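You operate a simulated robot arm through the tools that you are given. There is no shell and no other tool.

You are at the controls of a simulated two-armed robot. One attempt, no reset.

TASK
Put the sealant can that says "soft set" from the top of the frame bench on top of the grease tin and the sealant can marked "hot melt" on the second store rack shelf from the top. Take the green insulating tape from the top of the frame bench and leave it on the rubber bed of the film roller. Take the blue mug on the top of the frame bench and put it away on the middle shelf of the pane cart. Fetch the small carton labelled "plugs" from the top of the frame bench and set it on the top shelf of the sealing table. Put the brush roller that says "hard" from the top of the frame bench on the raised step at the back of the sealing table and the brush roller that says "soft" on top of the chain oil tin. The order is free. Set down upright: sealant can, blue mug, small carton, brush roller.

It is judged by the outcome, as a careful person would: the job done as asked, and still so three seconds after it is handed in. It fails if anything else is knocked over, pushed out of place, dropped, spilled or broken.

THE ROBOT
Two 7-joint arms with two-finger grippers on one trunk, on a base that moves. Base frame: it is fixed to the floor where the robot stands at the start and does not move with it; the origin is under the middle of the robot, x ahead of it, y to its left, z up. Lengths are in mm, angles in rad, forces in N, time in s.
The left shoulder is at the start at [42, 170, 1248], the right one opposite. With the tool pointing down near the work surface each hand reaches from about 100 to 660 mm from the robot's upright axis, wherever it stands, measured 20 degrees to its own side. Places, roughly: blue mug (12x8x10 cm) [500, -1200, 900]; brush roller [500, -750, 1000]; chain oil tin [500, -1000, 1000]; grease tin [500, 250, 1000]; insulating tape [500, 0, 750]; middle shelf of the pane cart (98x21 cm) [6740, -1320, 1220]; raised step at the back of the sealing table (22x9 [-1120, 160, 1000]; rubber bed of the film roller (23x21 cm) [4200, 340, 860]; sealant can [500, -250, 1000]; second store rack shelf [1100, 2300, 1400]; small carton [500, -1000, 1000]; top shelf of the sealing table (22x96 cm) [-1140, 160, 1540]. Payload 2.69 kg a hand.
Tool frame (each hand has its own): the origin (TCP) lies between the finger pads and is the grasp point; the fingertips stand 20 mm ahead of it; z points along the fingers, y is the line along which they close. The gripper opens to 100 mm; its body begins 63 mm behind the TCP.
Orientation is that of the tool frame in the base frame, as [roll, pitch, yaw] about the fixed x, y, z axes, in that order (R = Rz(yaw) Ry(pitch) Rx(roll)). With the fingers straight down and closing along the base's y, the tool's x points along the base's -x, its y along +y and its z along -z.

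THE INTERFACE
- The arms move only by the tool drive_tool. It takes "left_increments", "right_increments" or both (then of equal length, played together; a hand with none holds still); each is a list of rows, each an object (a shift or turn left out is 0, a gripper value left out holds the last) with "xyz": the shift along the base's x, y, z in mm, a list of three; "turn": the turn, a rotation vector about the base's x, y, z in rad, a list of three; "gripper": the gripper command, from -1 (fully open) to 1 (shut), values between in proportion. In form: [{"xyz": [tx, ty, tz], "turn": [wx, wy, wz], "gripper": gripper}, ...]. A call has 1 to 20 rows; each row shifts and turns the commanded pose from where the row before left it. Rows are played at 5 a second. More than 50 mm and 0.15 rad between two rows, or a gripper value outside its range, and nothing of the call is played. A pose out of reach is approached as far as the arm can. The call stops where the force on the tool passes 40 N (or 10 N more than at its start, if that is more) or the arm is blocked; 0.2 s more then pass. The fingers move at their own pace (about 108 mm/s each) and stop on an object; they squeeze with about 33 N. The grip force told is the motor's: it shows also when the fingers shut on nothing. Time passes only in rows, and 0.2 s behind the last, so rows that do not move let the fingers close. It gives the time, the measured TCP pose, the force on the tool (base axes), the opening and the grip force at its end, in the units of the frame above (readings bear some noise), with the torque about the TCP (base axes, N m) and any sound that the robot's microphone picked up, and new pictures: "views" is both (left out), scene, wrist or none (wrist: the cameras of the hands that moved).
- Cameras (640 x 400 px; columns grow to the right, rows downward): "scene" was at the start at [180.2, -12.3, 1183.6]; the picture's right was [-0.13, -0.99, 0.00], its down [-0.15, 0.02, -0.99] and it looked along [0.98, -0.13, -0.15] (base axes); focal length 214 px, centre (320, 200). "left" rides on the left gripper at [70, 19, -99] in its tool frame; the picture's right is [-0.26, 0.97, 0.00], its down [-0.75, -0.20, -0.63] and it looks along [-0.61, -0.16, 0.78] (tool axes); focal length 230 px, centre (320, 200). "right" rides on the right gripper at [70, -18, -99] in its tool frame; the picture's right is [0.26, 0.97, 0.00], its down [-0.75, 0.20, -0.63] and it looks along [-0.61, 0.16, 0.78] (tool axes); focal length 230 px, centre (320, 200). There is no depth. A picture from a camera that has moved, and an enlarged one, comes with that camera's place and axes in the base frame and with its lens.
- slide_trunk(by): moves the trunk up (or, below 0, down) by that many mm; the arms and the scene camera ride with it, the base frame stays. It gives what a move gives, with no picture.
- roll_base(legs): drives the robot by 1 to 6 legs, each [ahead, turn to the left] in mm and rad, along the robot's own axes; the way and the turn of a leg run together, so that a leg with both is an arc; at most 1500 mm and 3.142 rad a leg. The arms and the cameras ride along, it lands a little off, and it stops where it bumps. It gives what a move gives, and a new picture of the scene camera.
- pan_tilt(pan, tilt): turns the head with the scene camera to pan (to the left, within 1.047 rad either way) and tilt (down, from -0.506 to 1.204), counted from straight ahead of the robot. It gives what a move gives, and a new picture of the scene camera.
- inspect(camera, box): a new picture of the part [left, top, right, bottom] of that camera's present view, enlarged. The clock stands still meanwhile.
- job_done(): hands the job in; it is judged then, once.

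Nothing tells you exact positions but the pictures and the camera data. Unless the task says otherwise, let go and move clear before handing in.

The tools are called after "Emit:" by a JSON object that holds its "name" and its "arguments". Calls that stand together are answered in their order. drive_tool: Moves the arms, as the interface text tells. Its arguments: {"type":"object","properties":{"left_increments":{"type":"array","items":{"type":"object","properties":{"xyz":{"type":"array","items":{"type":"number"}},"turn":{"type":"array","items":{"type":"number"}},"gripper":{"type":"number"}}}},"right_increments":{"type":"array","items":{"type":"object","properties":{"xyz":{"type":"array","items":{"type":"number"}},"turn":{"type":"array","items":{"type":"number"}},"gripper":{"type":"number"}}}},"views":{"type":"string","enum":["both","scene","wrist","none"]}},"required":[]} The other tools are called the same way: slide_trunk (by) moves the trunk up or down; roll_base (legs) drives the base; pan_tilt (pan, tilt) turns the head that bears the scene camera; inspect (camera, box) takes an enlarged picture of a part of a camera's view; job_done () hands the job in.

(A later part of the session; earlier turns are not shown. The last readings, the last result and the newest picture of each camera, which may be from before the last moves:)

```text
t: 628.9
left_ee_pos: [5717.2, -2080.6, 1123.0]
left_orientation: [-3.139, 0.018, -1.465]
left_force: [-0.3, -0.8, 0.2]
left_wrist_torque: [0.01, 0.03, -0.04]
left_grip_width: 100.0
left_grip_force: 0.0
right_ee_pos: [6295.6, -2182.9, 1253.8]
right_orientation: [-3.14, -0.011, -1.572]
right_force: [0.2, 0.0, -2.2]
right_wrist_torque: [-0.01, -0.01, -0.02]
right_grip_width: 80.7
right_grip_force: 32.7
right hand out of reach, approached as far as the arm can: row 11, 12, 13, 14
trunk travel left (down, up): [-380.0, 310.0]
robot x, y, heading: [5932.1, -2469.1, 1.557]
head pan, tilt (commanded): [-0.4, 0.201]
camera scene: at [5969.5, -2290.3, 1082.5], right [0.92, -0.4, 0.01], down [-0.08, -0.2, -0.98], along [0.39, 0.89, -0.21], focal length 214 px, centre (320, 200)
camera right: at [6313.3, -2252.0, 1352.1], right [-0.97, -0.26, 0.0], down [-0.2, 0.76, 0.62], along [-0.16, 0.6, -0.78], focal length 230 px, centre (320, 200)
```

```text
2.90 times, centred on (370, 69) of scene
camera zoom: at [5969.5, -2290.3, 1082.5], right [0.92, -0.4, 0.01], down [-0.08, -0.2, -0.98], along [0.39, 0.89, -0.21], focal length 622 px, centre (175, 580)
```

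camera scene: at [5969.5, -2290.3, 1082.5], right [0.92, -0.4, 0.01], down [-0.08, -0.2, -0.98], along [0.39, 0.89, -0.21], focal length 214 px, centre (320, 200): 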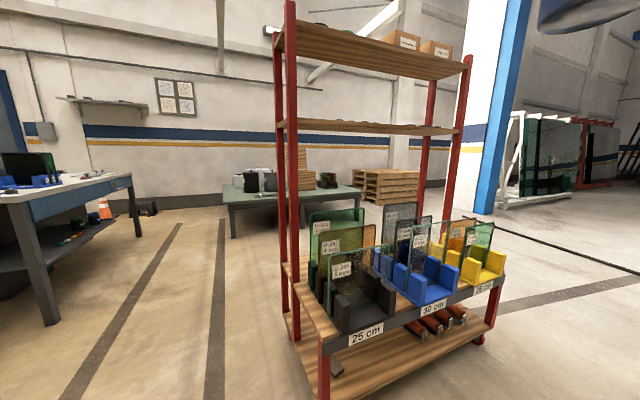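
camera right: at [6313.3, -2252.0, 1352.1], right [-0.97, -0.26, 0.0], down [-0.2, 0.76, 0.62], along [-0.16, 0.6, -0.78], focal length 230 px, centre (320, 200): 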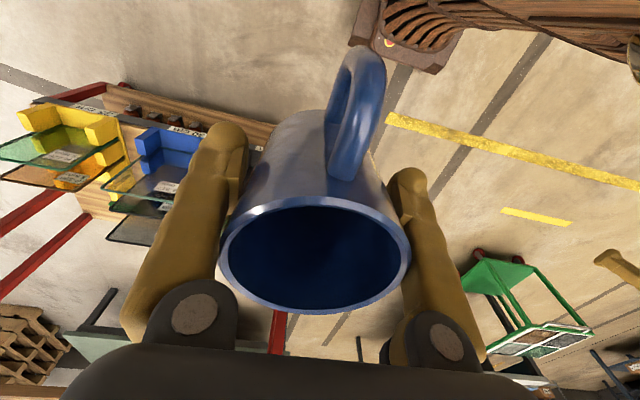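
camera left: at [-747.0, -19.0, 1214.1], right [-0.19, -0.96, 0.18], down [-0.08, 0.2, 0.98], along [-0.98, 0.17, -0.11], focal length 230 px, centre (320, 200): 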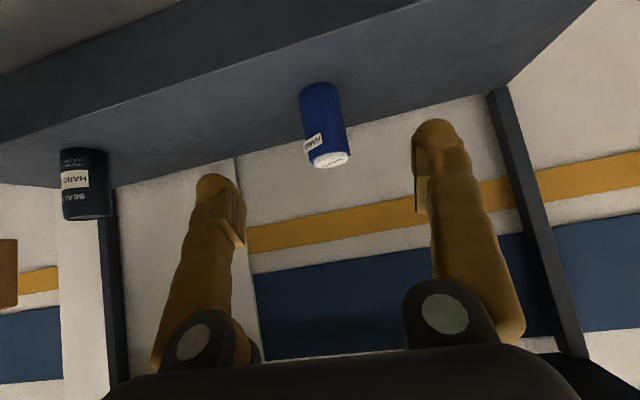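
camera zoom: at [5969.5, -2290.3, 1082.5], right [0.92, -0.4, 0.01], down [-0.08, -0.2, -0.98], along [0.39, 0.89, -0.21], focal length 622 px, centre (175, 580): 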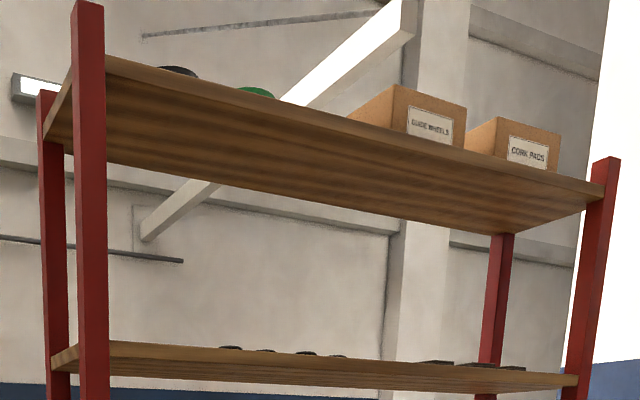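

The gap between shelves (≈316 mm) is very tight for a straight-down hand. A forward-tilted grasp with the mug's handle pointing away would fit easily, so I'd like to set the mug down somewhere and regrasp it. I check the green table beyond for free space.

Emit:
{"name": "slide_trunk", "arguments": {"by": 100}}

Emit:
{"name": "pan_tilt", "arguments": {"pan": -0.1, "tilt": 0.1}}

Emit:
{"name": "inspect", "arguments": {"camera": "scene", "box": [240, 120, 480, 270]}}

```text
t: 630.2
left_ee_pos: [5717.9, -2080.8, 1222.9]
left_orientation: [-3.141, 0.017, -1.468]
left_force: [0.2, -0.1, -0.4]
left_wrist_torque: [0.0, -0.03, -0.04]
left_grip_width: 100.2
left_grip_force: 0.1
right_ee_pos: [6295.4, -2184.7, 1352.0]
right_orientation: [-3.14, -0.014, -1.572]
right_force: [-0.8, 0.0, -3.4]
right_wrist_torque: [0.03, 0.0, 0.02]
right_grip_width: 80.7
right_grip_force: 32.5
trunk travel left (down, up): [-480.0, 210.0]
robot x, y, heading: [5933.0, -2465.7, 1.562]
head pan, tilt (commanded): [-0.4, 0.201]
```

```text
t: 631.0
left_ee_pos: [5719.5, -2080.8, 1222.2]
left_orientation: [-3.141, 0.015, -1.465]
left_force: [0.6, -0.3, -0.5]
left_wrist_torque: [-0.01, 0.01, 0.0]
left_grip_width: 100.1
left_grip_force: 0.1
right_ee_pos: [6294.8, -2185.1, 1351.6]
right_orientation: [-3.14, -0.014, -1.573]
right_force: [0.2, -1.2, -3.2]
right_wrist_torque: [0.02, 0.02, 0.02]
right_grip_width: 80.8
right_grip_force: 33.0
trunk travel left (down, up): [-480.0, 210.0]
robot x, y, heading: [5935.6, -2465.4, 1.558]
head pan, tilt (commanded): [-0.099, 0.099]
camera scene: at [5942.6, -2282.2, 1191.7], right [0.99, -0.11, 0.0], down [-0.01, -0.12, -0.99], along [0.11, 0.99, -0.12], focal length 214 px, centre (320, 200)
```

scene: 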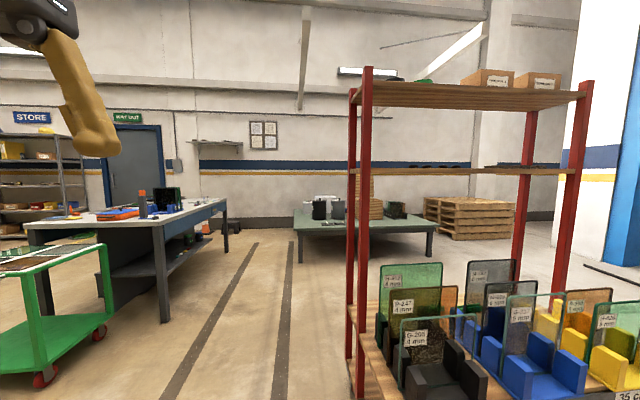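

```text
2.67 times, centred on (360, 195) of scene
camera zoom: at [5942.6, -2282.2, 1191.7], right [0.99, -0.11, 0.0], down [-0.01, -0.12, -0.99], along [0.11, 0.99, -0.12], focal length 572 px, centre (213, 213)
```

zoom: 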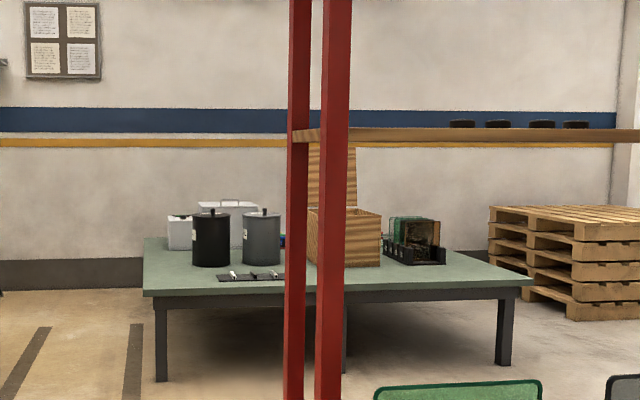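

The green table is too low and cluttered. The frame bench has a large free area now, so the safest is to go back there, set the mug down with the handle pointing away, and regrasp it tilted. First I move the hand to a comfortable pose and test how far the wrist can roll.

Emit:
{"name": "drive_tool", "arguments": {"right_increments": [{"xyz": [-1, 1, -3]}, {"xyz": [-4, 3, -8]}, {"xyz": [-8, 7, -14]}, {"xyz": [-14, 12, -19]}, {"xyz": [-16, 14, -20]}, {"xyz": [-16, 14, -20]}, {"xyz": [-16, 14, -20]}, {"xyz": [-16, 14, -20]}, {"xyz": [-16, 14, -20]}, {"xyz": [-14, 12, -18]}, {"xyz": [-10, 9, -14]}, {"xyz": [-6, 4, -8]}, {"xyz": [-2, 2, -3]}, {"xyz": [0, 0, 0]}], "views": "none"}}

Emit:
{"name": "drive_tool", "arguments": {"right_increments": [{"turn": [0, 0, -0.03]}, {"turn": [0, 0, -0.08]}, {"turn": [0, 0, -0.13]}, {"turn": [0, 0, -0.14]}, {"turn": [0, 0, -0.14]}, {"turn": [0, 0, -0.14]}, {"turn": [0, 0, -0.14]}, {"turn": [0, 0, -0.14]}, {"turn": [0, 0, -0.14]}, {"turn": [0, 0, -0.14]}, {"turn": [0, 0, -0.14]}, {"turn": [0, 0, -0.14]}, {"turn": [0, 0, -0.14]}, {"turn": [0, 0, -0.14]}, {"turn": [0, 0, -0.14]}, {"turn": [0, 0, -0.14]}, {"turn": [0, 0, -0.12]}, {"turn": [0, 0, -0.05]}, {"turn": [0, 0, 0]}]}}

```text
t: 634.0
left_ee_pos: [5718.1, -2080.3, 1221.5]
left_orientation: [-3.14, 0.016, -1.466]
left_force: [0.4, -0.2, 0.0]
left_wrist_torque: [0.0, 0.03, 0.0]
left_grip_width: 100.0
left_grip_force: 0.0
right_ee_pos: [6158.7, -2067.1, 1169.6]
right_orientation: [3.141, 0.002, -1.571]
right_force: [-0.7, 0.8, -3.7]
right_wrist_torque: [0.0, 0.0, -0.03]
right_grip_width: 80.8
right_grip_force: 33.5
trunk travel left (down, up): [-480.0, 210.0]
robot x, y, heading: [5930.3, -2465.0, 1.561]
head pan, tilt (commanded): [-0.099, 0.099]
```

```text
t: 638.0
left_ee_pos: [5717.0, -2080.6, 1221.0]
left_orientation: [-3.138, 0.015, -1.465]
left_force: [-0.7, 0.2, 0.3]
left_wrist_torque: [0.04, -0.01, 0.01]
left_grip_width: 100.1
left_grip_force: 0.0
right_ee_pos: [6156.8, -2065.5, 1168.0]
right_orientation: [-3.141, 0.003, 2.48]
right_force: [-0.5, 0.6, -3.1]
right_wrist_torque: [0.0, 0.03, -0.02]
right_grip_width: 80.8
right_grip_force: 33.5
trunk travel left (down, up): [-480.0, 210.0]
robot x, y, heading: [5934.8, -2464.7, 1.561]
head pan, tilt (commanded): [-0.099, 0.099]
camera scene: at [5942.4, -2282.0, 1191.7], right [0.99, -0.11, 0.0], down [-0.01, -0.12, -0.99], along [0.11, 0.99, -0.12], focal length 214 px, centre (320, 200)
camera right: at [6088.7, -2036.2, 1266.9], right [0.39, 0.92, 0.0], down [0.71, -0.3, 0.63], along [0.58, -0.25, -0.77], focal length 230 px, centre (320, 200)
```

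scene: 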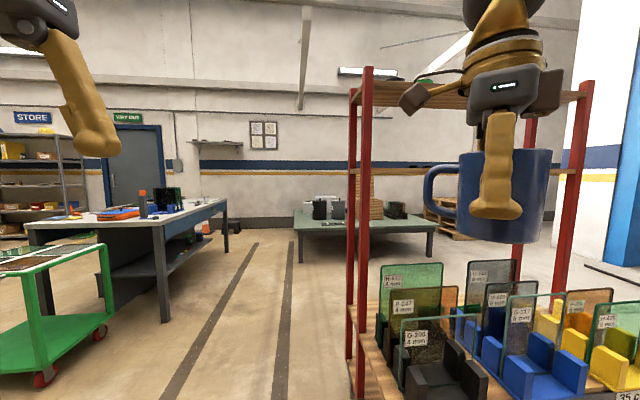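
right: 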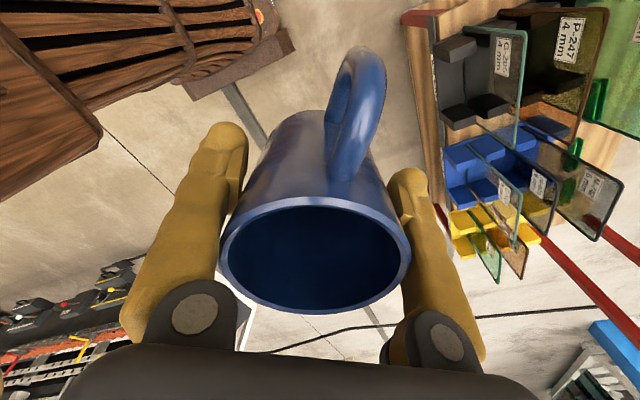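

The wrist can roll far enough: the handle now points ahead-left. I drive back to the right end of the frame bench, where there is plenty of free surface, to set the mug down and regrasp it.

Emit:
{"name": "drive_tool", "arguments": {"left_increments": [{"xyz": [0, 1, 0]}, {"xyz": [0, 3, 0]}, {"xyz": [0, 5, 0]}, {"xyz": [0, 5, 0]}, {"xyz": [0, 3, 0]}, {"xyz": [0, 0, 0]}], "right_increments": [{"xyz": [0, 1, 0]}, {"xyz": [0, 3, 0]}, {"xyz": [0, 5, 0]}, {"xyz": [0, 5, 0]}, {"xyz": [0, 3, 0]}, {"xyz": [0, 0, 0]}], "views": "none"}}

Emit:
{"name": "roll_base", "arguments": {"legs": [[0, 1.585], [1360, 0], [1360, 0], [1360, 0], [1360, 0]]}}

Emit:
{"name": "pan_tilt", "arguments": {"pan": -0.5, "tilt": 0.3}}

```text
t: 639.4
left_ee_pos: [5718.6, -2063.9, 1230.7]
left_orientation: [-3.14, 0.036, -1.467]
left_force: [0.3, -0.3, 0.5]
left_wrist_torque: [-0.01, 0.0, -0.01]
left_grip_width: 100.0
left_grip_force: 0.1
right_ee_pos: [6156.7, -2047.9, 1169.4]
right_orientation: [3.142, 0.003, 2.48]
right_force: [1.1, -0.4, -2.3]
right_wrist_torque: [-0.02, -0.01, 0.04]
right_grip_width: 80.5
right_grip_force: 32.8
trunk travel left (down, up): [-480.0, 210.0]
robot x, y, heading: [5933.3, -2461.8, 1.563]
head pan, tilt (commanded): [-0.099, 0.099]
```

```text
t: 669.3
left_ee_pos: [121.6, -2700.9, 1228.7]
left_orientation: [-3.137, 0.035, 0.114]
left_force: [1.0, -0.3, 0.5]
left_wrist_torque: [-0.01, -0.01, 0.01]
left_grip_width: 99.9
left_grip_force: 0.0
right_ee_pos: [103.3, -2263.1, 1168.0]
right_orientation: [-3.14, 0.004, -2.225]
right_force: [-0.9, 0.4, -2.5]
right_wrist_torque: [0.05, 0.01, 0.0]
right_grip_width: 80.5
right_grip_force: 32.8
trunk travel left (down, up): [-480.0, 210.0]
robot x, y, heading: [518.9, -2482.9, 3.134]
head pan, tilt (commanded): [-0.099, 0.099]
camera scene: at [336.1, -2473.3, 1191.7], right [0.1, 0.99, 0.0], down [0.12, -0.01, -0.99], along [-0.99, 0.1, -0.12], focal length 214 px, centre (320, 200)
```

scene: 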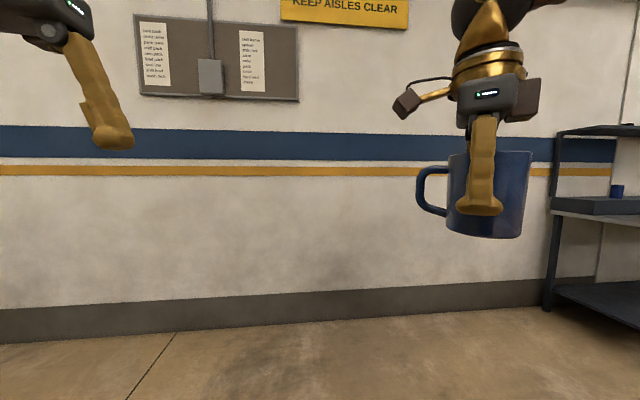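

```text
t: 670.1
left_ee_pos: [141.6, -2701.7, 1217.2]
left_orientation: [3.139, 0.0, 0.112]
left_force: [0.8, 0.5, -0.2]
left_wrist_torque: [0.02, 0.03, -0.01]
left_grip_width: 99.9
left_grip_force: 0.1
right_ee_pos: [121.6, -2263.3, 1174.8]
right_orientation: [3.131, -0.004, -2.221]
right_force: [0.0, 0.2, -2.7]
right_wrist_torque: [-0.01, 0.01, 0.06]
right_grip_width: 80.9
right_grip_force: 33.0
trunk travel left (down, up): [-480.0, 210.0]
robot x, y, heading: [522.5, -2483.3, 3.131]
head pan, tilt (commanded): [-0.499, 0.3]
camera scene: at [345.7, -2438.0, 1173.2], right [0.48, 0.88, 0.01], down [0.28, -0.14, -0.95], along [-0.83, 0.46, -0.31], focal length 214 px, centre (320, 200)
```

scene: 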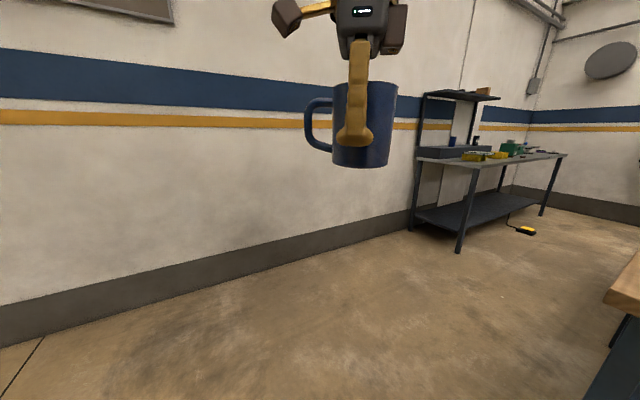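

I move 120 mm further, then turn to face the bench's right end.

Emit:
{"name": "drive_tool", "arguments": {"left_increments": [{"xyz": [-1, 0, 0]}, {"xyz": [-3, 0, 1]}, {"xyz": [-5, 0, 1]}, {"xyz": [-5, 0, 1]}, {"xyz": [-3, 0, 0]}, {"xyz": [0, 0, 0]}], "right_increments": [{"xyz": [-1, 0, 0]}, {"xyz": [-3, 0, -1]}, {"xyz": [-5, 0, -1]}, {"xyz": [-5, 0, -1]}, {"xyz": [-3, 0, 0]}, {"xyz": [0, 0, 0]}], "views": "none"}}

Emit:
{"name": "roll_base", "arguments": {"legs": [[120, 0], [0, -1.56]]}}

Emit:
{"name": "slide_trunk", "arguments": {"by": 0}}

Emit:
{"name": "pan_tilt", "arguments": {"pan": -0.2, "tilt": 0.45}}

```text
t: 671.5
left_ee_pos: [123.7, -2701.9, 1238.4]
left_orientation: [-3.136, 0.055, 0.111]
left_force: [-0.3, 0.6, 0.7]
left_wrist_torque: [-0.02, 0.0, -0.01]
left_grip_width: 99.8
left_grip_force: 0.1
right_ee_pos: [106.2, -2262.9, 1172.6]
right_orientation: [3.13, -0.008, -2.222]
right_force: [-0.5, 0.1, -2.1]
right_wrist_torque: [-0.01, -0.02, -0.02]
right_grip_width: 80.8
right_grip_force: 32.9
trunk travel left (down, up): [-480.0, 210.0]
robot x, y, heading: [520.4, -2484.9, 3.133]
head pan, tilt (commanded): [-0.499, 0.3]
```

```text
t: 676.7
left_ee_pos: [174.5, -2088.3, 1237.9]
left_orientation: [-3.136, 0.051, -1.443]
left_force: [-0.1, -0.5, -0.6]
left_wrist_torque: [0.0, -0.01, -0.02]
left_grip_width: 99.8
left_grip_force: 0.0
right_ee_pos: [613.5, -2063.4, 1172.3]
right_orientation: [3.127, -0.006, 2.505]
right_force: [-0.2, 1.1, -2.6]
right_wrist_torque: [0.03, 0.01, -0.02]
right_grip_width: 80.8
right_grip_force: 33.0
trunk travel left (down, up): [-480.0, 210.0]
robot x, y, heading: [389.3, -2479.9, 1.586]
head pan, tilt (commanded): [-0.499, 0.3]
camera scene: at [431.4, -2310.0, 1173.2], right [0.88, -0.47, 0.01], down [-0.14, -0.28, -0.95], along [0.45, 0.84, -0.31], focal length 214 px, centre (320, 200)
```

scene: 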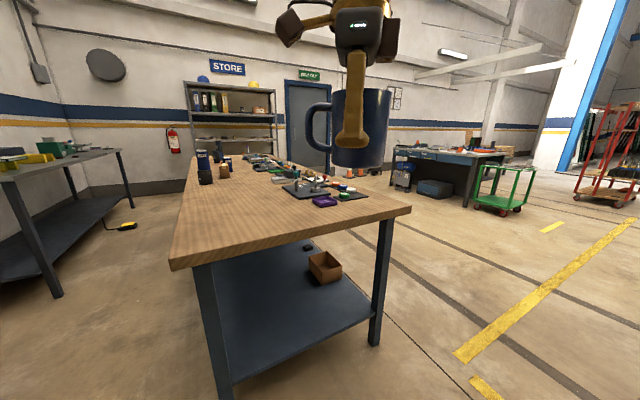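

```text
t: 677.0
left_ee_pos: [179.0, -2132.8, 1229.9]
left_orientation: [-3.129, 0.025, -1.454]
left_force: [5.0, -1.0, 8.0]
left_wrist_torque: [0.04, 0.43, 0.02]
left_grip_width: 99.9
left_grip_force: 0.1
right_ee_pos: [615.8, -2104.1, 1186.3]
right_orientation: [3.097, -0.027, 2.51]
right_force: [1.6, 0.7, -2.4]
right_wrist_torque: [-0.03, 0.12, 0.02]
right_grip_width: 80.9
right_grip_force: 32.9
trunk travel left (down, up): [-480.0, 210.0]
robot x, y, heading: [390.9, -2481.4, 1.586]
head pan, tilt (commanded): [-0.499, 0.3]
stopped: the arm was blocked; the commanded pose is now the measured one
```

```text
t: 677.8
left_ee_pos: [177.9, -2131.1, 1217.1]
left_orientation: [3.135, -0.017, -1.447]
left_force: [-0.1, 0.1, -0.1]
left_wrist_torque: [-0.01, -0.02, 0.0]
left_grip_width: 99.8
left_grip_force: 0.0
right_ee_pos: [617.1, -2100.6, 1184.3]
right_orientation: [3.101, -0.027, 2.507]
right_force: [0.0, 0.4, -2.8]
right_wrist_torque: [0.02, -0.01, 0.01]
right_grip_width: 80.5
right_grip_force: 32.8
trunk travel left (down, up): [-480.0, 210.0]
robot x, y, heading: [390.1, -2483.7, 1.586]
head pan, tilt (commanded): [-0.201, 0.45]
camera scene: at [405.0, -2302.4, 1159.2], right [0.98, -0.19, 0.0], down [-0.08, -0.44, -0.89], along [0.17, 0.88, -0.45], focal length 214 px, centre (320, 200)
```

scene: 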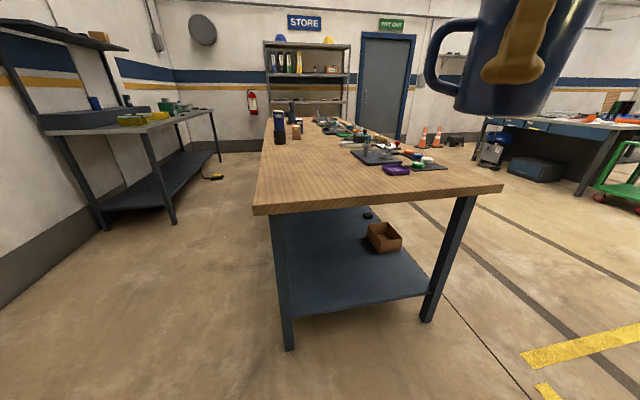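

Bench end edge is at y≈-1700. I re-drive the arms gently and approach it.

Emit:
{"name": "drive_tool", "arguments": {"left_increments": [{"xyz": [0, 1, 0]}, {"xyz": [0, 4, 0]}, {"xyz": [0, 8, 0]}, {"xyz": [0, 10, 0]}, {"xyz": [0, 8, 0]}, {"xyz": [0, 4, 0]}, {"xyz": [0, 0, 0]}, {"xyz": [0, 0, 0]}], "right_increments": [{"xyz": [0, 1, 0]}, {"xyz": [0, 4, -1], "turn": [-0.004, 0.004, 0]}, {"xyz": [0, 8, -2], "turn": [-0.008, 0.006, 0]}, {"xyz": [0, 10, -3], "turn": [-0.01, 0.008, 0]}, {"xyz": [0, 8, -3], "turn": [-0.008, 0.006, 0]}, {"xyz": [0, 4, -1]}, {"xyz": [0, 0, 0]}, {"xyz": [0, 0, 0]}], "views": "none"}}

Emit:
{"name": "roll_base", "arguments": {"legs": [[515, 0]]}}

Emit:
{"name": "pan_tilt", "arguments": {"pan": -0.3, "tilt": 0.7}}

Emit:
{"name": "pan_tilt", "arguments": {"pan": -0.3, "tilt": 0.6}}

Emit:
{"name": "slide_trunk", "arguments": {"by": 0}}

Emit:
{"name": "slide_trunk", "arguments": {"by": 0}}

```text
t: 679.6
left_ee_pos: [179.5, -2094.4, 1239.0]
left_orientation: [-3.138, 0.052, -1.446]
left_force: [0.3, 0.1, -0.5]
left_wrist_torque: [0.01, 0.02, 0.04]
left_grip_width: 100.0
left_grip_force: 0.0
right_ee_pos: [617.3, -2064.6, 1174.8]
right_orientation: [3.14, -0.031, 2.505]
right_force: [0.3, 1.1, -4.1]
right_wrist_torque: [-0.01, 0.04, 0.02]
right_grip_width: 80.5
right_grip_force: 33.4
trunk travel left (down, up): [-480.0, 210.0]
robot x, y, heading: [386.8, -2482.8, 1.584]
head pan, tilt (commanded): [-0.201, 0.45]
```

```text
t: 682.6
left_ee_pos: [179.5, -1584.0, 1238.8]
left_orientation: [-3.138, 0.052, -1.459]
left_force: [0.7, -1.0, -0.5]
left_wrist_torque: [-0.05, 0.02, 0.0]
left_grip_width: 99.8
left_grip_force: 0.1
right_ee_pos: [618.6, -1558.4, 1175.4]
right_orientation: [3.141, -0.031, 2.495]
right_force: [0.2, 0.4, -3.0]
right_wrist_torque: [-0.04, -0.02, 0.0]
right_grip_width: 80.8
right_grip_force: 33.2
trunk travel left (down, up): [-480.0, 210.0]
robot x, y, heading: [391.5, -1973.9, 1.571]
head pan, tilt (commanded): [-0.201, 0.45]
camera scene: at [403.9, -1794.4, 1159.0], right [0.98, -0.2, 0.0], down [-0.09, -0.44, -0.89], along [0.18, 0.87, -0.45], focal length 214 px, centre (320, 200)
```

scene: 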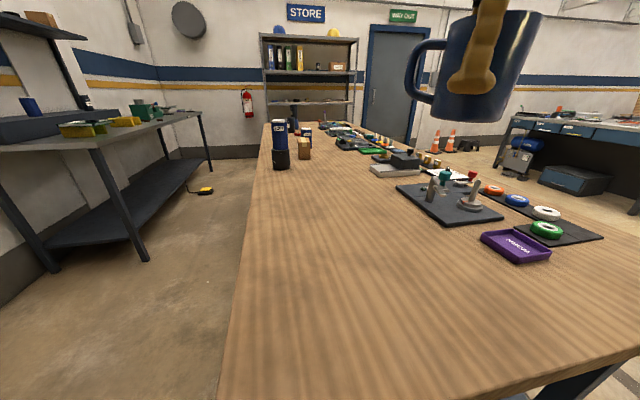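

```text
t: 683.4
left_ee_pos: [179.9, -1606.5, 1231.9]
left_orientation: [-3.141, 0.031, -1.457]
left_force: [-0.2, 0.3, 0.1]
left_wrist_torque: [0.02, 0.02, 0.01]
left_grip_width: 100.2
left_grip_force: 0.0
right_ee_pos: [618.8, -1580.4, 1182.4]
right_orientation: [3.126, -0.04, 2.496]
right_force: [0.3, 0.2, -2.7]
right_wrist_torque: [0.03, -0.03, 0.02]
right_grip_width: 80.7
right_grip_force: 33.0
trunk travel left (down, up): [-480.0, 210.0]
robot x, y, heading: [391.0, -1976.4, 1.571]
head pan, tilt (commanded): [-0.3, 0.7]
camera scene: at [410.6, -1805.3, 1137.3], right [0.96, -0.3, 0.0], down [-0.19, -0.63, -0.76], along [0.23, 0.72, -0.66], focal length 214 px, centre (320, 200)
```

scene: 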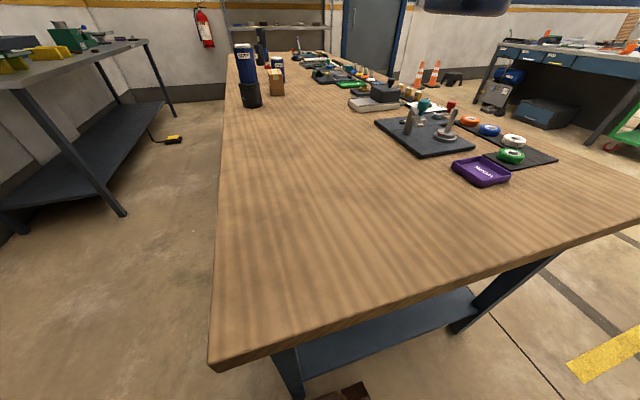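

```text
t: 684.0
left_ee_pos: [180.6, -1604.2, 1232.1]
left_orientation: [-3.14, 0.029, -1.457]
left_force: [-0.6, 0.5, -0.4]
left_wrist_torque: [0.01, -0.01, 0.0]
left_grip_width: 99.8
left_grip_force: 0.0
right_ee_pos: [617.4, -1578.5, 1182.0]
right_orientation: [3.127, -0.039, 2.496]
right_force: [0.6, -0.4, -2.2]
right_wrist_torque: [0.01, 0.02, -0.01]
right_grip_width: 80.7
right_grip_force: 33.8
trunk travel left (down, up): [-480.0, 210.0]
robot x, y, heading: [385.8, -1978.4, 1.574]
head pan, tilt (commanded): [-0.3, 0.6]
camera scene: at [411.7, -1800.7, 1145.6], right [0.96, -0.3, 0.01], down [-0.17, -0.55, -0.82], along [0.24, 0.78, -0.58], focal length 214 px, centre (320, 200)
```

scene: 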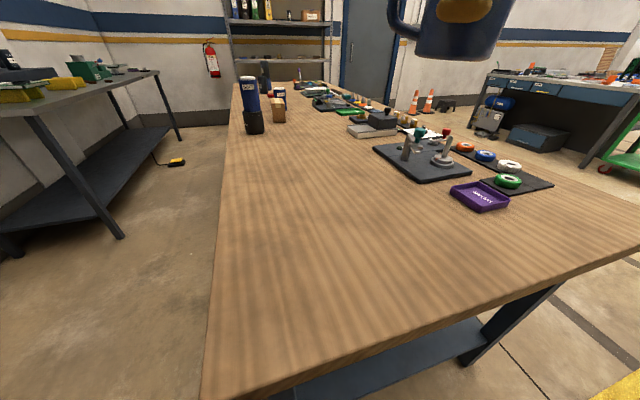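

```text
t: 684.5
left_ee_pos: [181.1, -1605.3, 1230.7]
left_orientation: [-3.139, 0.03, -1.457]
left_force: [0.6, 0.3, -0.3]
left_wrist_torque: [0.01, 0.01, 0.04]
left_grip_width: 100.0
left_grip_force: 0.0
right_ee_pos: [618.2, -1578.3, 1182.0]
right_orientation: [3.127, -0.037, 2.496]
right_force: [-0.3, 0.0, -2.9]
right_wrist_torque: [0.0, -0.04, -0.02]
right_grip_width: 80.6
right_grip_force: 33.3
trunk travel left (down, up): [-480.0, 210.0]
robot x, y, heading: [384.5, -1975.9, 1.578]
head pan, tilt (commanded): [-0.3, 0.6]
```

```text
t: 685.0
left_ee_pos: [180.4, -1605.7, 1231.2]
left_orientation: [-3.14, 0.03, -1.458]
left_force: [-1.0, -0.4, -0.6]
left_wrist_torque: [-0.03, 0.04, 0.02]
left_grip_width: 100.2
left_grip_force: 0.1
right_ee_pos: [618.6, -1578.6, 1180.6]
right_orientation: [3.128, -0.037, 2.495]
right_force: [-1.1, 0.0, -2.2]
right_wrist_torque: [-0.04, -0.01, -0.01]
right_grip_width: 80.8
right_grip_force: 33.0
trunk travel left (down, up): [-480.0, 210.0]
robot x, y, heading: [388.5, -1973.8, 1.568]
head pan, tilt (commanded): [-0.3, 0.6]
```

I'm at the bench end with bare wood ahead. I roll the mug's handle to point forward while lowering it toward [620,-1470].

Emit:
{"name": "drive_tool", "arguments": {"right_increments": [{"xyz": [0, 1, -3]}, {"xyz": [0, 3, -8], "turn": [0, 0, -0.03]}, {"xyz": [0, 6, -14], "turn": [-0.0033, -0.0021, -0.07]}, {"xyz": [0, 10, -21], "turn": [-0.0033, -0.0021, -0.075]}, {"xyz": [0, 10, -21], "turn": [-0.0033, -0.0021, -0.075]}, {"xyz": [0, 10, -21], "turn": [-0.0033, -0.0021, -0.075]}, {"xyz": [0, 10, -21], "turn": [-0.0033, -0.0021, -0.075]}, {"xyz": [0, 10, -21], "turn": [-0.0033, -0.0021, -0.075]}, {"xyz": [0, 10, -21], "turn": [-0.0033, -0.0021, -0.075]}, {"xyz": [0, 10, -21], "turn": [-0.0033, -0.0021, -0.075]}, {"xyz": [0, 10, -21], "turn": [-0.0033, -0.0021, -0.075]}, {"xyz": [0, 10, -21], "turn": [-0.0033, -0.0021, -0.05]}, {"xyz": [0, 6, -16]}, {"xyz": [0, 2, -8]}, {"xyz": [0, 0, 0]}]}}

```text
t: 688.2
left_ee_pos: [179.6, -1604.1, 1232.2]
left_orientation: [-3.14, 0.029, -1.458]
left_force: [-0.4, -0.8, -0.1]
left_wrist_torque: [0.03, 0.0, -0.03]
left_grip_width: 100.0
left_grip_force: 0.0
right_ee_pos: [617.5, -1469.0, 943.5]
right_orientation: [3.127, 0.001, 1.746]
right_force: [0.2, -0.2, -2.5]
right_wrist_torque: [0.0, 0.01, 0.02]
right_grip_width: 80.8
right_grip_force: 32.8
trunk travel left (down, up): [-480.0, 210.0]
robot x, y, heading: [390.4, -1974.0, 1.569]
head pan, tilt (commanded): [-0.3, 0.6]
camera scene: at [411.7, -1801.0, 1145.7], right [0.96, -0.3, 0.01], down [-0.17, -0.55, -0.82], along [0.24, 0.78, -0.58], focal length 214 px, centre (320, 200)
camera right: at [584.9, -1403.3, 1040.9], right [0.91, 0.42, 0.01], down [0.32, -0.71, 0.63], along [0.28, -0.57, -0.77], focal length 230 px, centre (320, 200)
```

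scene: 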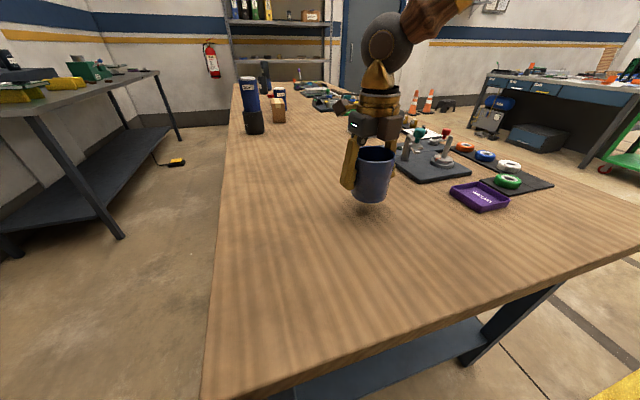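
right: 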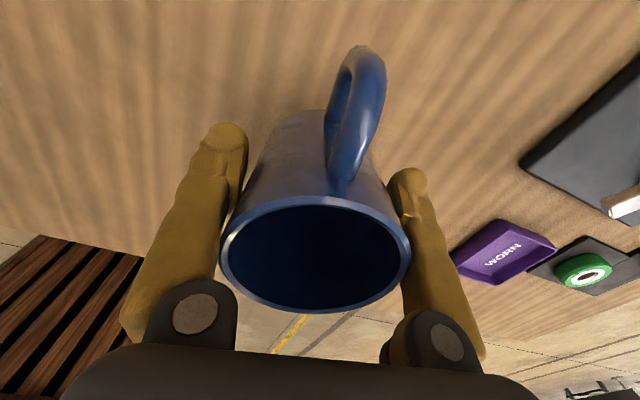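

Handle now points away from me. I lower the mug onto the bench.

Emit:
{"name": "drive_tool", "arguments": {"right_increments": [{"xyz": [0, 0, -4]}, {"xyz": [0, 0, -8]}, {"xyz": [0, 0, -10]}, {"xyz": [0, 0, -8]}, {"xyz": [0, 0, -5]}, {"xyz": [0, 0, -3]}, {"xyz": [0, 0, 0]}], "views": "none"}}

Emit:
{"name": "drive_tool", "arguments": {"right_increments": [{"xyz": [0, 0, -2]}, {"xyz": [0, 0, -2]}, {"xyz": [0, 0, 0]}], "views": "none"}}

Emit:
{"name": "drive_tool", "arguments": {"right_increments": [{"xyz": [0, 0, -2]}, {"xyz": [0, 0, 0]}], "views": "none"}}

```text
t: 689.8
left_ee_pos: [181.3, -1605.1, 1232.7]
left_orientation: [-3.14, 0.03, -1.458]
left_force: [-0.1, -0.2, 1.3]
left_wrist_torque: [-0.01, 0.0, -0.02]
left_grip_width: 100.1
left_grip_force: 0.1
right_ee_pos: [617.8, -1470.8, 905.9]
right_orientation: [3.127, 0.0, 1.744]
right_force: [0.6, 0.0, 1.3]
right_wrist_torque: [-0.07, 0.04, 0.01]
right_grip_width: 80.7
right_grip_force: 33.3
trunk travel left (down, up): [-480.0, 210.0]
robot x, y, heading: [387.5, -1975.8, 1.571]
head pan, tilt (commanded): [-0.3, 0.6]
```

```text
t: 690.6
left_ee_pos: [180.3, -1607.7, 1233.3]
left_orientation: [-3.139, 0.035, -1.457]
left_force: [-0.4, 0.1, 0.9]
left_wrist_torque: [-0.06, 0.02, -0.01]
left_grip_width: 99.8
left_grip_force: 0.0
right_ee_pos: [618.8, -1469.0, 905.1]
right_orientation: [3.127, -0.007, 1.743]
right_force: [12.0, 1.1, 37.3]
right_wrist_torque: [-0.81, 0.35, 0.2]
right_grip_width: 80.9
right_grip_force: 33.1
trunk travel left (down, up): [-480.0, 210.0]
robot x, y, heading: [387.3, -1977.5, 1.57]
head pan, tilt (commanded): [-0.3, 0.6]
```

```text
t: 691.2
left_ee_pos: [178.7, -1626.1, 1213.9]
left_orientation: [3.139, -0.027, -1.457]
left_force: [0.3, -0.1, -1.5]
left_wrist_torque: [-0.04, 0.0, 0.01]
left_grip_width: 100.1
left_grip_force: 0.1
right_ee_pos: [617.4, -1480.7, 910.0]
right_orientation: [3.127, -0.021, 1.744]
right_force: [1.0, 0.1, -2.0]
right_wrist_torque: [-0.01, 0.0, -0.01]
right_grip_width: 80.8
right_grip_force: 33.2
trunk travel left (down, up): [-480.0, 210.0]
robot x, y, heading: [387.2, -1977.7, 1.567]
head pan, tilt (commanded): [-0.3, 0.6]
stopped in row 2 (right hand): the force on the tool passed its limit at 50 N (the readings are from after the stop); the commanded pose is now the measured one
```

Contact was firm and the hand relaxed up a few mm. I ease down gently again and release.

Emit:
{"name": "drive_tool", "arguments": {"right_increments": [{"xyz": [0, 0, -1], "turn": [0.0, 0.0, 0]}, {"xyz": [0, 0, -1]}, {"xyz": [0, 0, 0]}], "views": "none"}}

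Emit:
{"name": "drive_tool", "arguments": {"right_increments": [{"xyz": [0, 0, -1]}, {"xyz": [0, 0, -1]}, {"xyz": [0, 0, 0]}], "views": "none"}}

```text
t: 692.0
left_ee_pos: [179.4, -1626.0, 1214.7]
left_orientation: [3.135, -0.023, -1.457]
left_force: [0.2, 0.2, 0.0]
left_wrist_torque: [-0.02, -0.02, 0.01]
left_grip_width: 100.0
left_grip_force: 0.1
right_ee_pos: [618.2, -1481.0, 908.8]
right_orientation: [3.128, -0.021, 1.742]
right_force: [-0.4, -0.3, -2.8]
right_wrist_torque: [0.01, 0.0, -0.01]
right_grip_width: 80.6
right_grip_force: 32.8
trunk travel left (down, up): [-480.0, 210.0]
robot x, y, heading: [389.1, -1974.1, 1.576]
head pan, tilt (commanded): [-0.3, 0.6]
```

```text
t: 692.8
left_ee_pos: [179.6, -1627.2, 1215.7]
left_orientation: [3.137, -0.025, -1.458]
left_force: [-0.6, 0.1, 0.4]
left_wrist_torque: [-0.01, 0.02, -0.03]
left_grip_width: 100.0
left_grip_force: 0.1
right_ee_pos: [617.6, -1481.2, 905.0]
right_orientation: [3.128, -0.021, 1.742]
right_force: [-0.1, -0.1, -3.7]
right_wrist_torque: [0.02, 0.03, -0.01]
right_grip_width: 81.2
right_grip_force: 33.3
trunk travel left (down, up): [-480.0, 210.0]
robot x, y, heading: [389.0, -1979.1, 1.575]
head pan, tilt (commanded): [-0.3, 0.6]
```

Emit:
{"name": "drive_tool", "arguments": {"right_increments": [{"xyz": [0, 0, -1]}, {"xyz": [0, 0, -1]}, {"xyz": [0, 0, 0]}], "views": "none"}}

Emit:
{"name": "drive_tool", "arguments": {"right_increments": [{"xyz": [0, 0, -1]}, {"xyz": [0, 0, 0]}], "views": "none"}}

```text
t: 693.6
left_ee_pos: [179.5, -1626.3, 1215.9]
left_orientation: [3.136, -0.024, -1.456]
left_force: [-0.3, 0.3, 0.4]
left_wrist_torque: [0.04, 0.02, -0.06]
left_grip_width: 99.9
left_grip_force: 0.1
right_ee_pos: [618.6, -1480.9, 904.5]
right_orientation: [3.126, -0.023, 1.744]
right_force: [3.2, -2.9, 8.9]
right_wrist_torque: [-0.52, -0.12, 0.16]
right_grip_width: 81.0
right_grip_force: 33.3
trunk travel left (down, up): [-480.0, 210.0]
robot x, y, heading: [385.4, -1974.3, 1.568]
head pan, tilt (commanded): [-0.3, 0.6]
```

```text
t: 694.2
left_ee_pos: [180.3, -1628.2, 1215.9]
left_orientation: [3.135, -0.021, -1.456]
left_force: [0.3, -0.4, -0.5]
left_wrist_torque: [0.0, 0.03, 0.01]
left_grip_width: 100.1
left_grip_force: 0.0
right_ee_pos: [618.3, -1480.2, 905.3]
right_orientation: [3.127, -0.025, 1.743]
right_force: [6.3, -1.0, 22.2]
right_wrist_torque: [-0.88, -0.16, 0.19]
right_grip_width: 81.0
right_grip_force: 33.3
trunk travel left (down, up): [-480.0, 210.0]
robot x, y, heading: [387.5, -1975.3, 1.573]
head pan, tilt (commanded): [-0.3, 0.6]
```

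Contact with moderate force. I release, lift clear and look.

Emit:
{"name": "drive_tool", "arguments": {"right_increments": [{"xyz": [0, 0, 0], "gripper": -0.65}, {"gripper": -0.75}, {"gripper": -0.9}, {"gripper": -1}, {"xyz": [0, 0, 3]}, {"xyz": [0, 0, 8]}, {"xyz": [0, 0, 15]}, {"xyz": [0, 0, 22]}, {"xyz": [0, 0, 25]}, {"xyz": [0, 0, 25]}, {"xyz": [0, 0, 25]}, {"xyz": [0, 0, 15]}, {"xyz": [0, 0, 0]}]}}

Emit:
{"name": "inspect", "arguments": {"camera": "scene", "box": [310, 120, 450, 220]}}

```text
t: 697.0
left_ee_pos: [180.3, -1625.7, 1216.0]
left_orientation: [3.137, -0.023, -1.458]
left_force: [0.5, 0.0, 0.2]
left_wrist_torque: [-0.01, 0.02, 0.02]
left_grip_width: 100.0
left_grip_force: 0.0
right_ee_pos: [617.0, -1478.1, 1041.4]
right_orientation: [3.128, -0.023, 1.744]
right_force: [0.2, 0.0, -0.3]
right_wrist_torque: [-0.03, 0.01, 0.0]
right_grip_width: 100.2
right_grip_force: 0.1
trunk travel left (down, up): [-480.0, 210.0]
robot x, y, heading: [390.1, -1977.2, 1.569]
head pan, tilt (commanded): [-0.3, 0.6]
camera scene: at [411.6, -1801.0, 1145.7], right [0.96, -0.3, 0.01], down [-0.17, -0.55, -0.82], along [0.24, 0.78, -0.58], focal length 214 px, centre (320, 200)
camera right: at [586.8, -1414.8, 1140.6], right [0.91, 0.42, 0.02], down [0.32, -0.72, 0.62], along [0.27, -0.55, -0.79], focal length 230 px, centre (320, 200)
```

scene: 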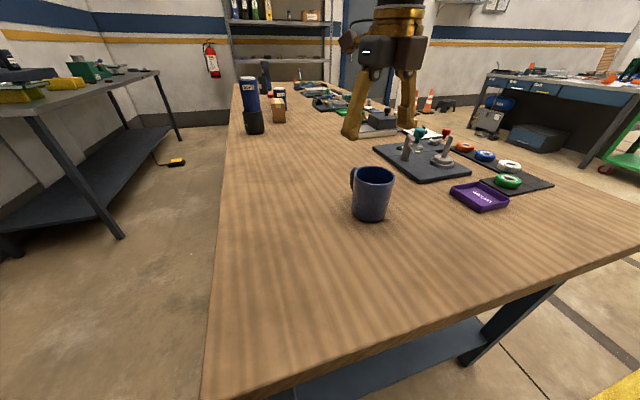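
right: 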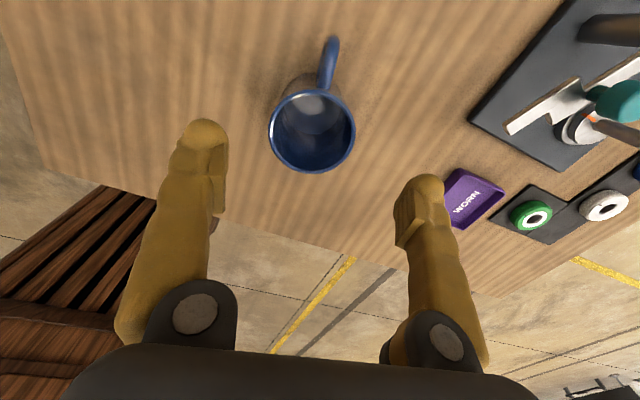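

```text
4.00 times, centred on (380, 170) of scene
camera zoom: at [411.6, -1801.0, 1145.7], right [0.96, -0.3, 0.01], down [-0.17, -0.55, -0.82], along [0.24, 0.78, -0.58], focal length 858 px, centre (80, 320)
```

zoom: 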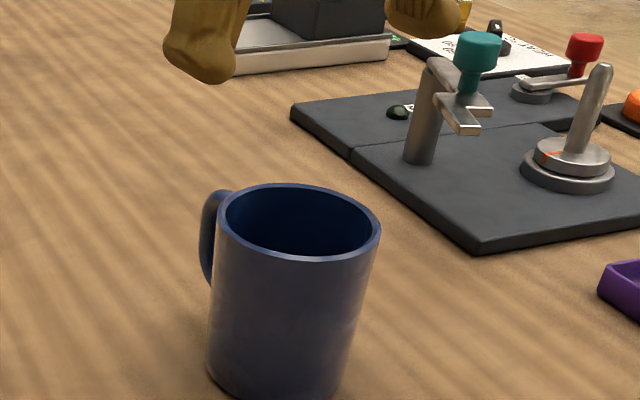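

The mug stands with its handle pointing away. Now I roll the empty hand back to neutral above it.

Emit:
{"name": "drive_tool", "arguments": {"right_increments": [{"xyz": [0, 0, 3], "turn": [0, 0, 0.05]}, {"xyz": [0, -2, 6], "turn": [0, 0, 0.12]}, {"xyz": [0, -4, 6], "turn": [0, 0, 0.148]}, {"xyz": [0, -5, 5], "turn": [0, 0, 0.148]}, {"xyz": [0, -5, 0], "turn": [0, 0, 0.149]}, {"xyz": [0, -5, 0], "turn": [0, 0, 0.149]}, {"xyz": [0, -5, 0], "turn": [0, 0, 0.149]}, {"xyz": [0, -5, 0], "turn": [0, 0, 0.149]}, {"xyz": [0, -5, 0], "turn": [0, 0, 0.149]}, {"turn": [0, 0, 0.149]}, {"turn": [0, 0, 0.149]}, {"turn": [0, 0, 0.149]}, {"turn": [0, 0, 0.149]}, {"turn": [0, 0, 0.149]}, {"turn": [0, 0, 0.149]}, {"turn": [0, 0, 0.149]}, {"turn": [0, 0, 0.149]}, {"turn": [0, 0, 0.149]}, {"turn": [0, 0, 0.149]}, {"turn": [0, 0, 0.149]}], "views": "none"}}

```text
t: 701.2
left_ee_pos: [179.9, -1626.4, 1215.7]
left_orientation: [3.137, -0.024, -1.457]
left_force: [1.2, -0.8, 0.1]
left_wrist_torque: [-0.03, -0.03, 0.01]
left_grip_width: 100.2
left_grip_force: 0.1
right_ee_pos: [619.0, -1516.3, 1061.5]
right_orientation: [3.124, -0.024, -1.687]
right_force: [-0.3, 0.4, -0.1]
right_wrist_torque: [0.0, -0.01, 0.03]
right_grip_width: 100.1
right_grip_force: 0.1
trunk travel left (down, up): [-480.0, 210.0]
robot x, y, heading: [389.1, -1972.9, 1.569]
head pan, tilt (commanded): [-0.3, 0.6]
```

Now I tilt the hand forward to about 40° below horizontal at the pre-grasp point.

Emit:
{"name": "drive_tool", "arguments": {"right_increments": [{"xyz": [0, -1, -2], "turn": [0.03, 0, 0.01]}, {"xyz": [0, -3, -6], "turn": [0.07, -0.002, 0.012]}, {"xyz": [-1, -5, -11], "turn": [0.11, -0.002, 0.014]}, {"xyz": [-1, -6, -12], "turn": [0.12, -0.002, 0.015]}, {"xyz": [-1, -6, -12], "turn": [0.12, -0.002, 0.015]}, {"xyz": [-1, -6, -12], "turn": [0.12, -0.002, 0.015]}, {"xyz": [0, -6, -12], "turn": [0.12, -0.002, 0.015]}, {"xyz": [0, -5, -11], "turn": [0.12, -0.002, 0.015]}, {"xyz": [0, -3, -7], "turn": [0.087, -0.002, 0.005]}, {"xyz": [0, 0, -2]}, {"xyz": [0, 0, 0]}]}}

```text
t: 703.6
left_ee_pos: [180.6, -1626.0, 1217.1]
left_orientation: [3.135, -0.023, -1.457]
left_force: [-0.6, -0.3, 0.2]
left_wrist_torque: [-0.05, -0.01, 0.01]
left_grip_width: 99.9
left_grip_force: 0.1
right_ee_pos: [614.7, -1558.3, 975.0]
right_orientation: [3.083, 0.871, -1.583]
right_force: [0.5, 0.2, 0.1]
right_wrist_torque: [-0.01, -0.04, 0.05]
right_grip_width: 100.0
right_grip_force: 0.0
trunk travel left (down, up): [-480.0, 210.0]
robot x, y, heading: [390.6, -1977.8, 1.57]
head pan, tilt (commanded): [-0.3, 0.6]
camera scene: at [411.7, -1801.2, 1145.7], right [0.96, -0.3, 0.01], down [-0.17, -0.55, -0.82], along [0.24, 0.78, -0.58], focal length 214 px, centre (320, 200)
camera right: at [636.1, -1677.0, 983.1], right [-0.97, -0.2, -0.16], down [-0.16, -0.01, 0.99], along [-0.19, 0.98, -0.03], focal length 230 px, centre (320, 200)
```

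scene: 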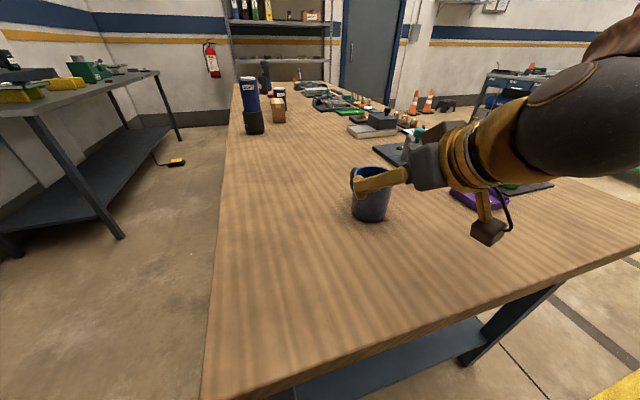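
right: 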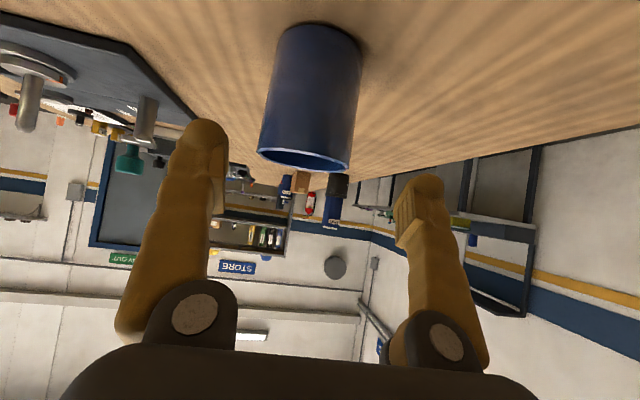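

Aligned. I level the fingers and advance along the finger direction around the mug.

Emit:
{"name": "drive_tool", "arguments": {"right_increments": [{"xyz": [0, 2, -2], "turn": [0, -0.01, -0.008]}, {"xyz": [1, 6, -5], "turn": [0, -0.01, -0.008]}, {"xyz": [1, 12, -10], "turn": [0, -0.01, -0.008]}, {"xyz": [0, 16, -13], "turn": [0, -0.008, -0.009]}, {"xyz": [0, 16, -13]}, {"xyz": [0, 13, -11]}, {"xyz": [0, 9, -8]}, {"xyz": [0, 0, 0]}]}}

```text
t: 705.4
left_ee_pos: [180.1, -1626.6, 1215.9]
left_orientation: [3.135, -0.024, -1.458]
left_force: [0.4, -0.1, -1.1]
left_wrist_torque: [0.0, 0.03, -0.01]
left_grip_width: 99.9
left_grip_force: 0.0
right_ee_pos: [614.8, -1483.1, 914.4]
right_orientation: [-3.139, 0.873, -1.572]
right_force: [0.1, -0.4, 0.2]
right_wrist_torque: [0.02, 0.0, 0.01]
right_grip_width: 99.8
right_grip_force: 0.1
trunk travel left (down, up): [-480.0, 210.0]
robot x, y, heading: [388.5, -1978.6, 1.566]
head pan, tilt (commanded): [-0.3, 0.6]
camera scene: at [411.6, -1801.2, 1145.7], right [0.96, -0.3, 0.01], down [-0.17, -0.55, -0.82], along [0.24, 0.78, -0.58], focal length 214 px, centre (320, 200)
camera right: at [632.9, -1602.7, 923.0], right [-0.97, -0.16, -0.2], down [-0.2, 0.0, 0.98], along [-0.16, 0.99, -0.03], focal length 230 px, centre (320, 200)
```

scene: 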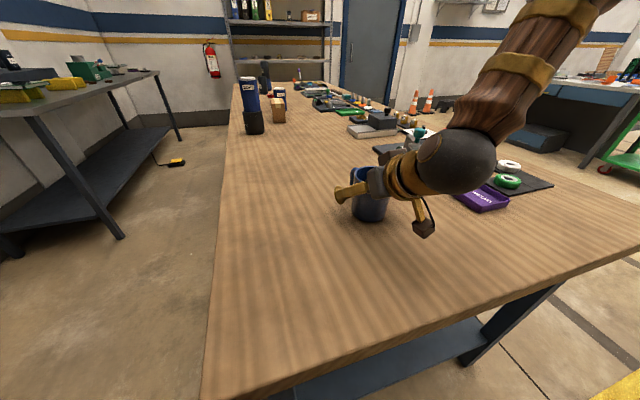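
right: 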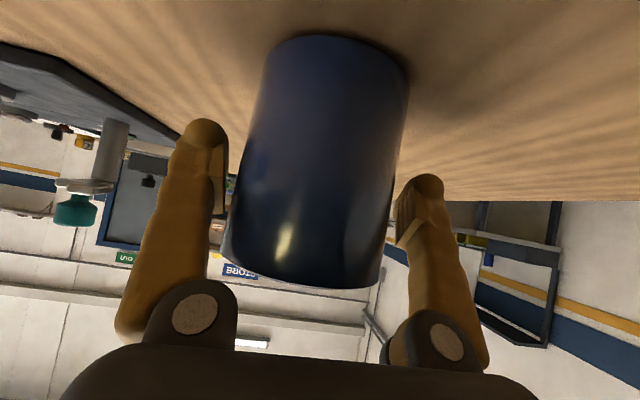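

The mug is centred between the fingers. I close.

Emit:
{"name": "drive_tool", "arguments": {"right_increments": [{"gripper": -0.6}, {"gripper": -0.4}, {"gripper": 0.2}, {"gripper": 1}, {"gripper": 1}], "views": "wrist"}}

```text
t: 706.6
left_ee_pos: [179.7, -1625.6, 1215.0]
left_orientation: [3.136, -0.024, -1.457]
left_force: [0.5, 0.0, -0.2]
left_wrist_torque: [0.01, 0.02, 0.02]
left_grip_width: 100.2
left_grip_force: 0.0
right_ee_pos: [615.0, -1481.8, 913.1]
right_orientation: [-3.138, 0.875, -1.573]
right_force: [0.3, 0.1, 0.4]
right_wrist_torque: [0.07, -0.05, 0.0]
right_grip_width: 81.9
right_grip_force: 33.4
trunk travel left (down, up): [-480.0, 210.0]
robot x, y, heading: [386.2, -1969.6, 1.574]
head pan, tilt (commanded): [-0.3, 0.6]
camera right: at [633.0, -1602.6, 923.1], right [-0.97, -0.16, -0.2], down [-0.2, 0.0, 0.98], along [-0.16, 0.99, -0.03], focal length 230 px, centre (320, 200)
```

right: 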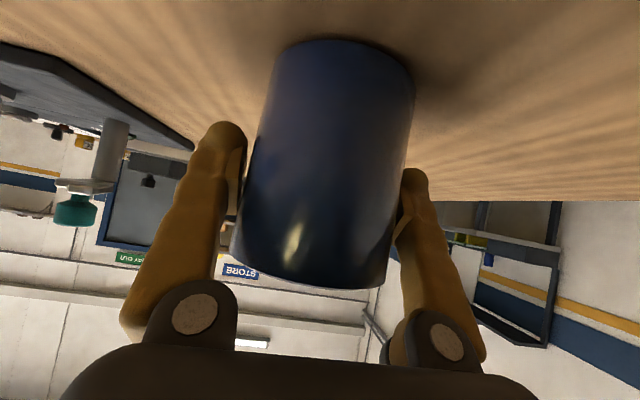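

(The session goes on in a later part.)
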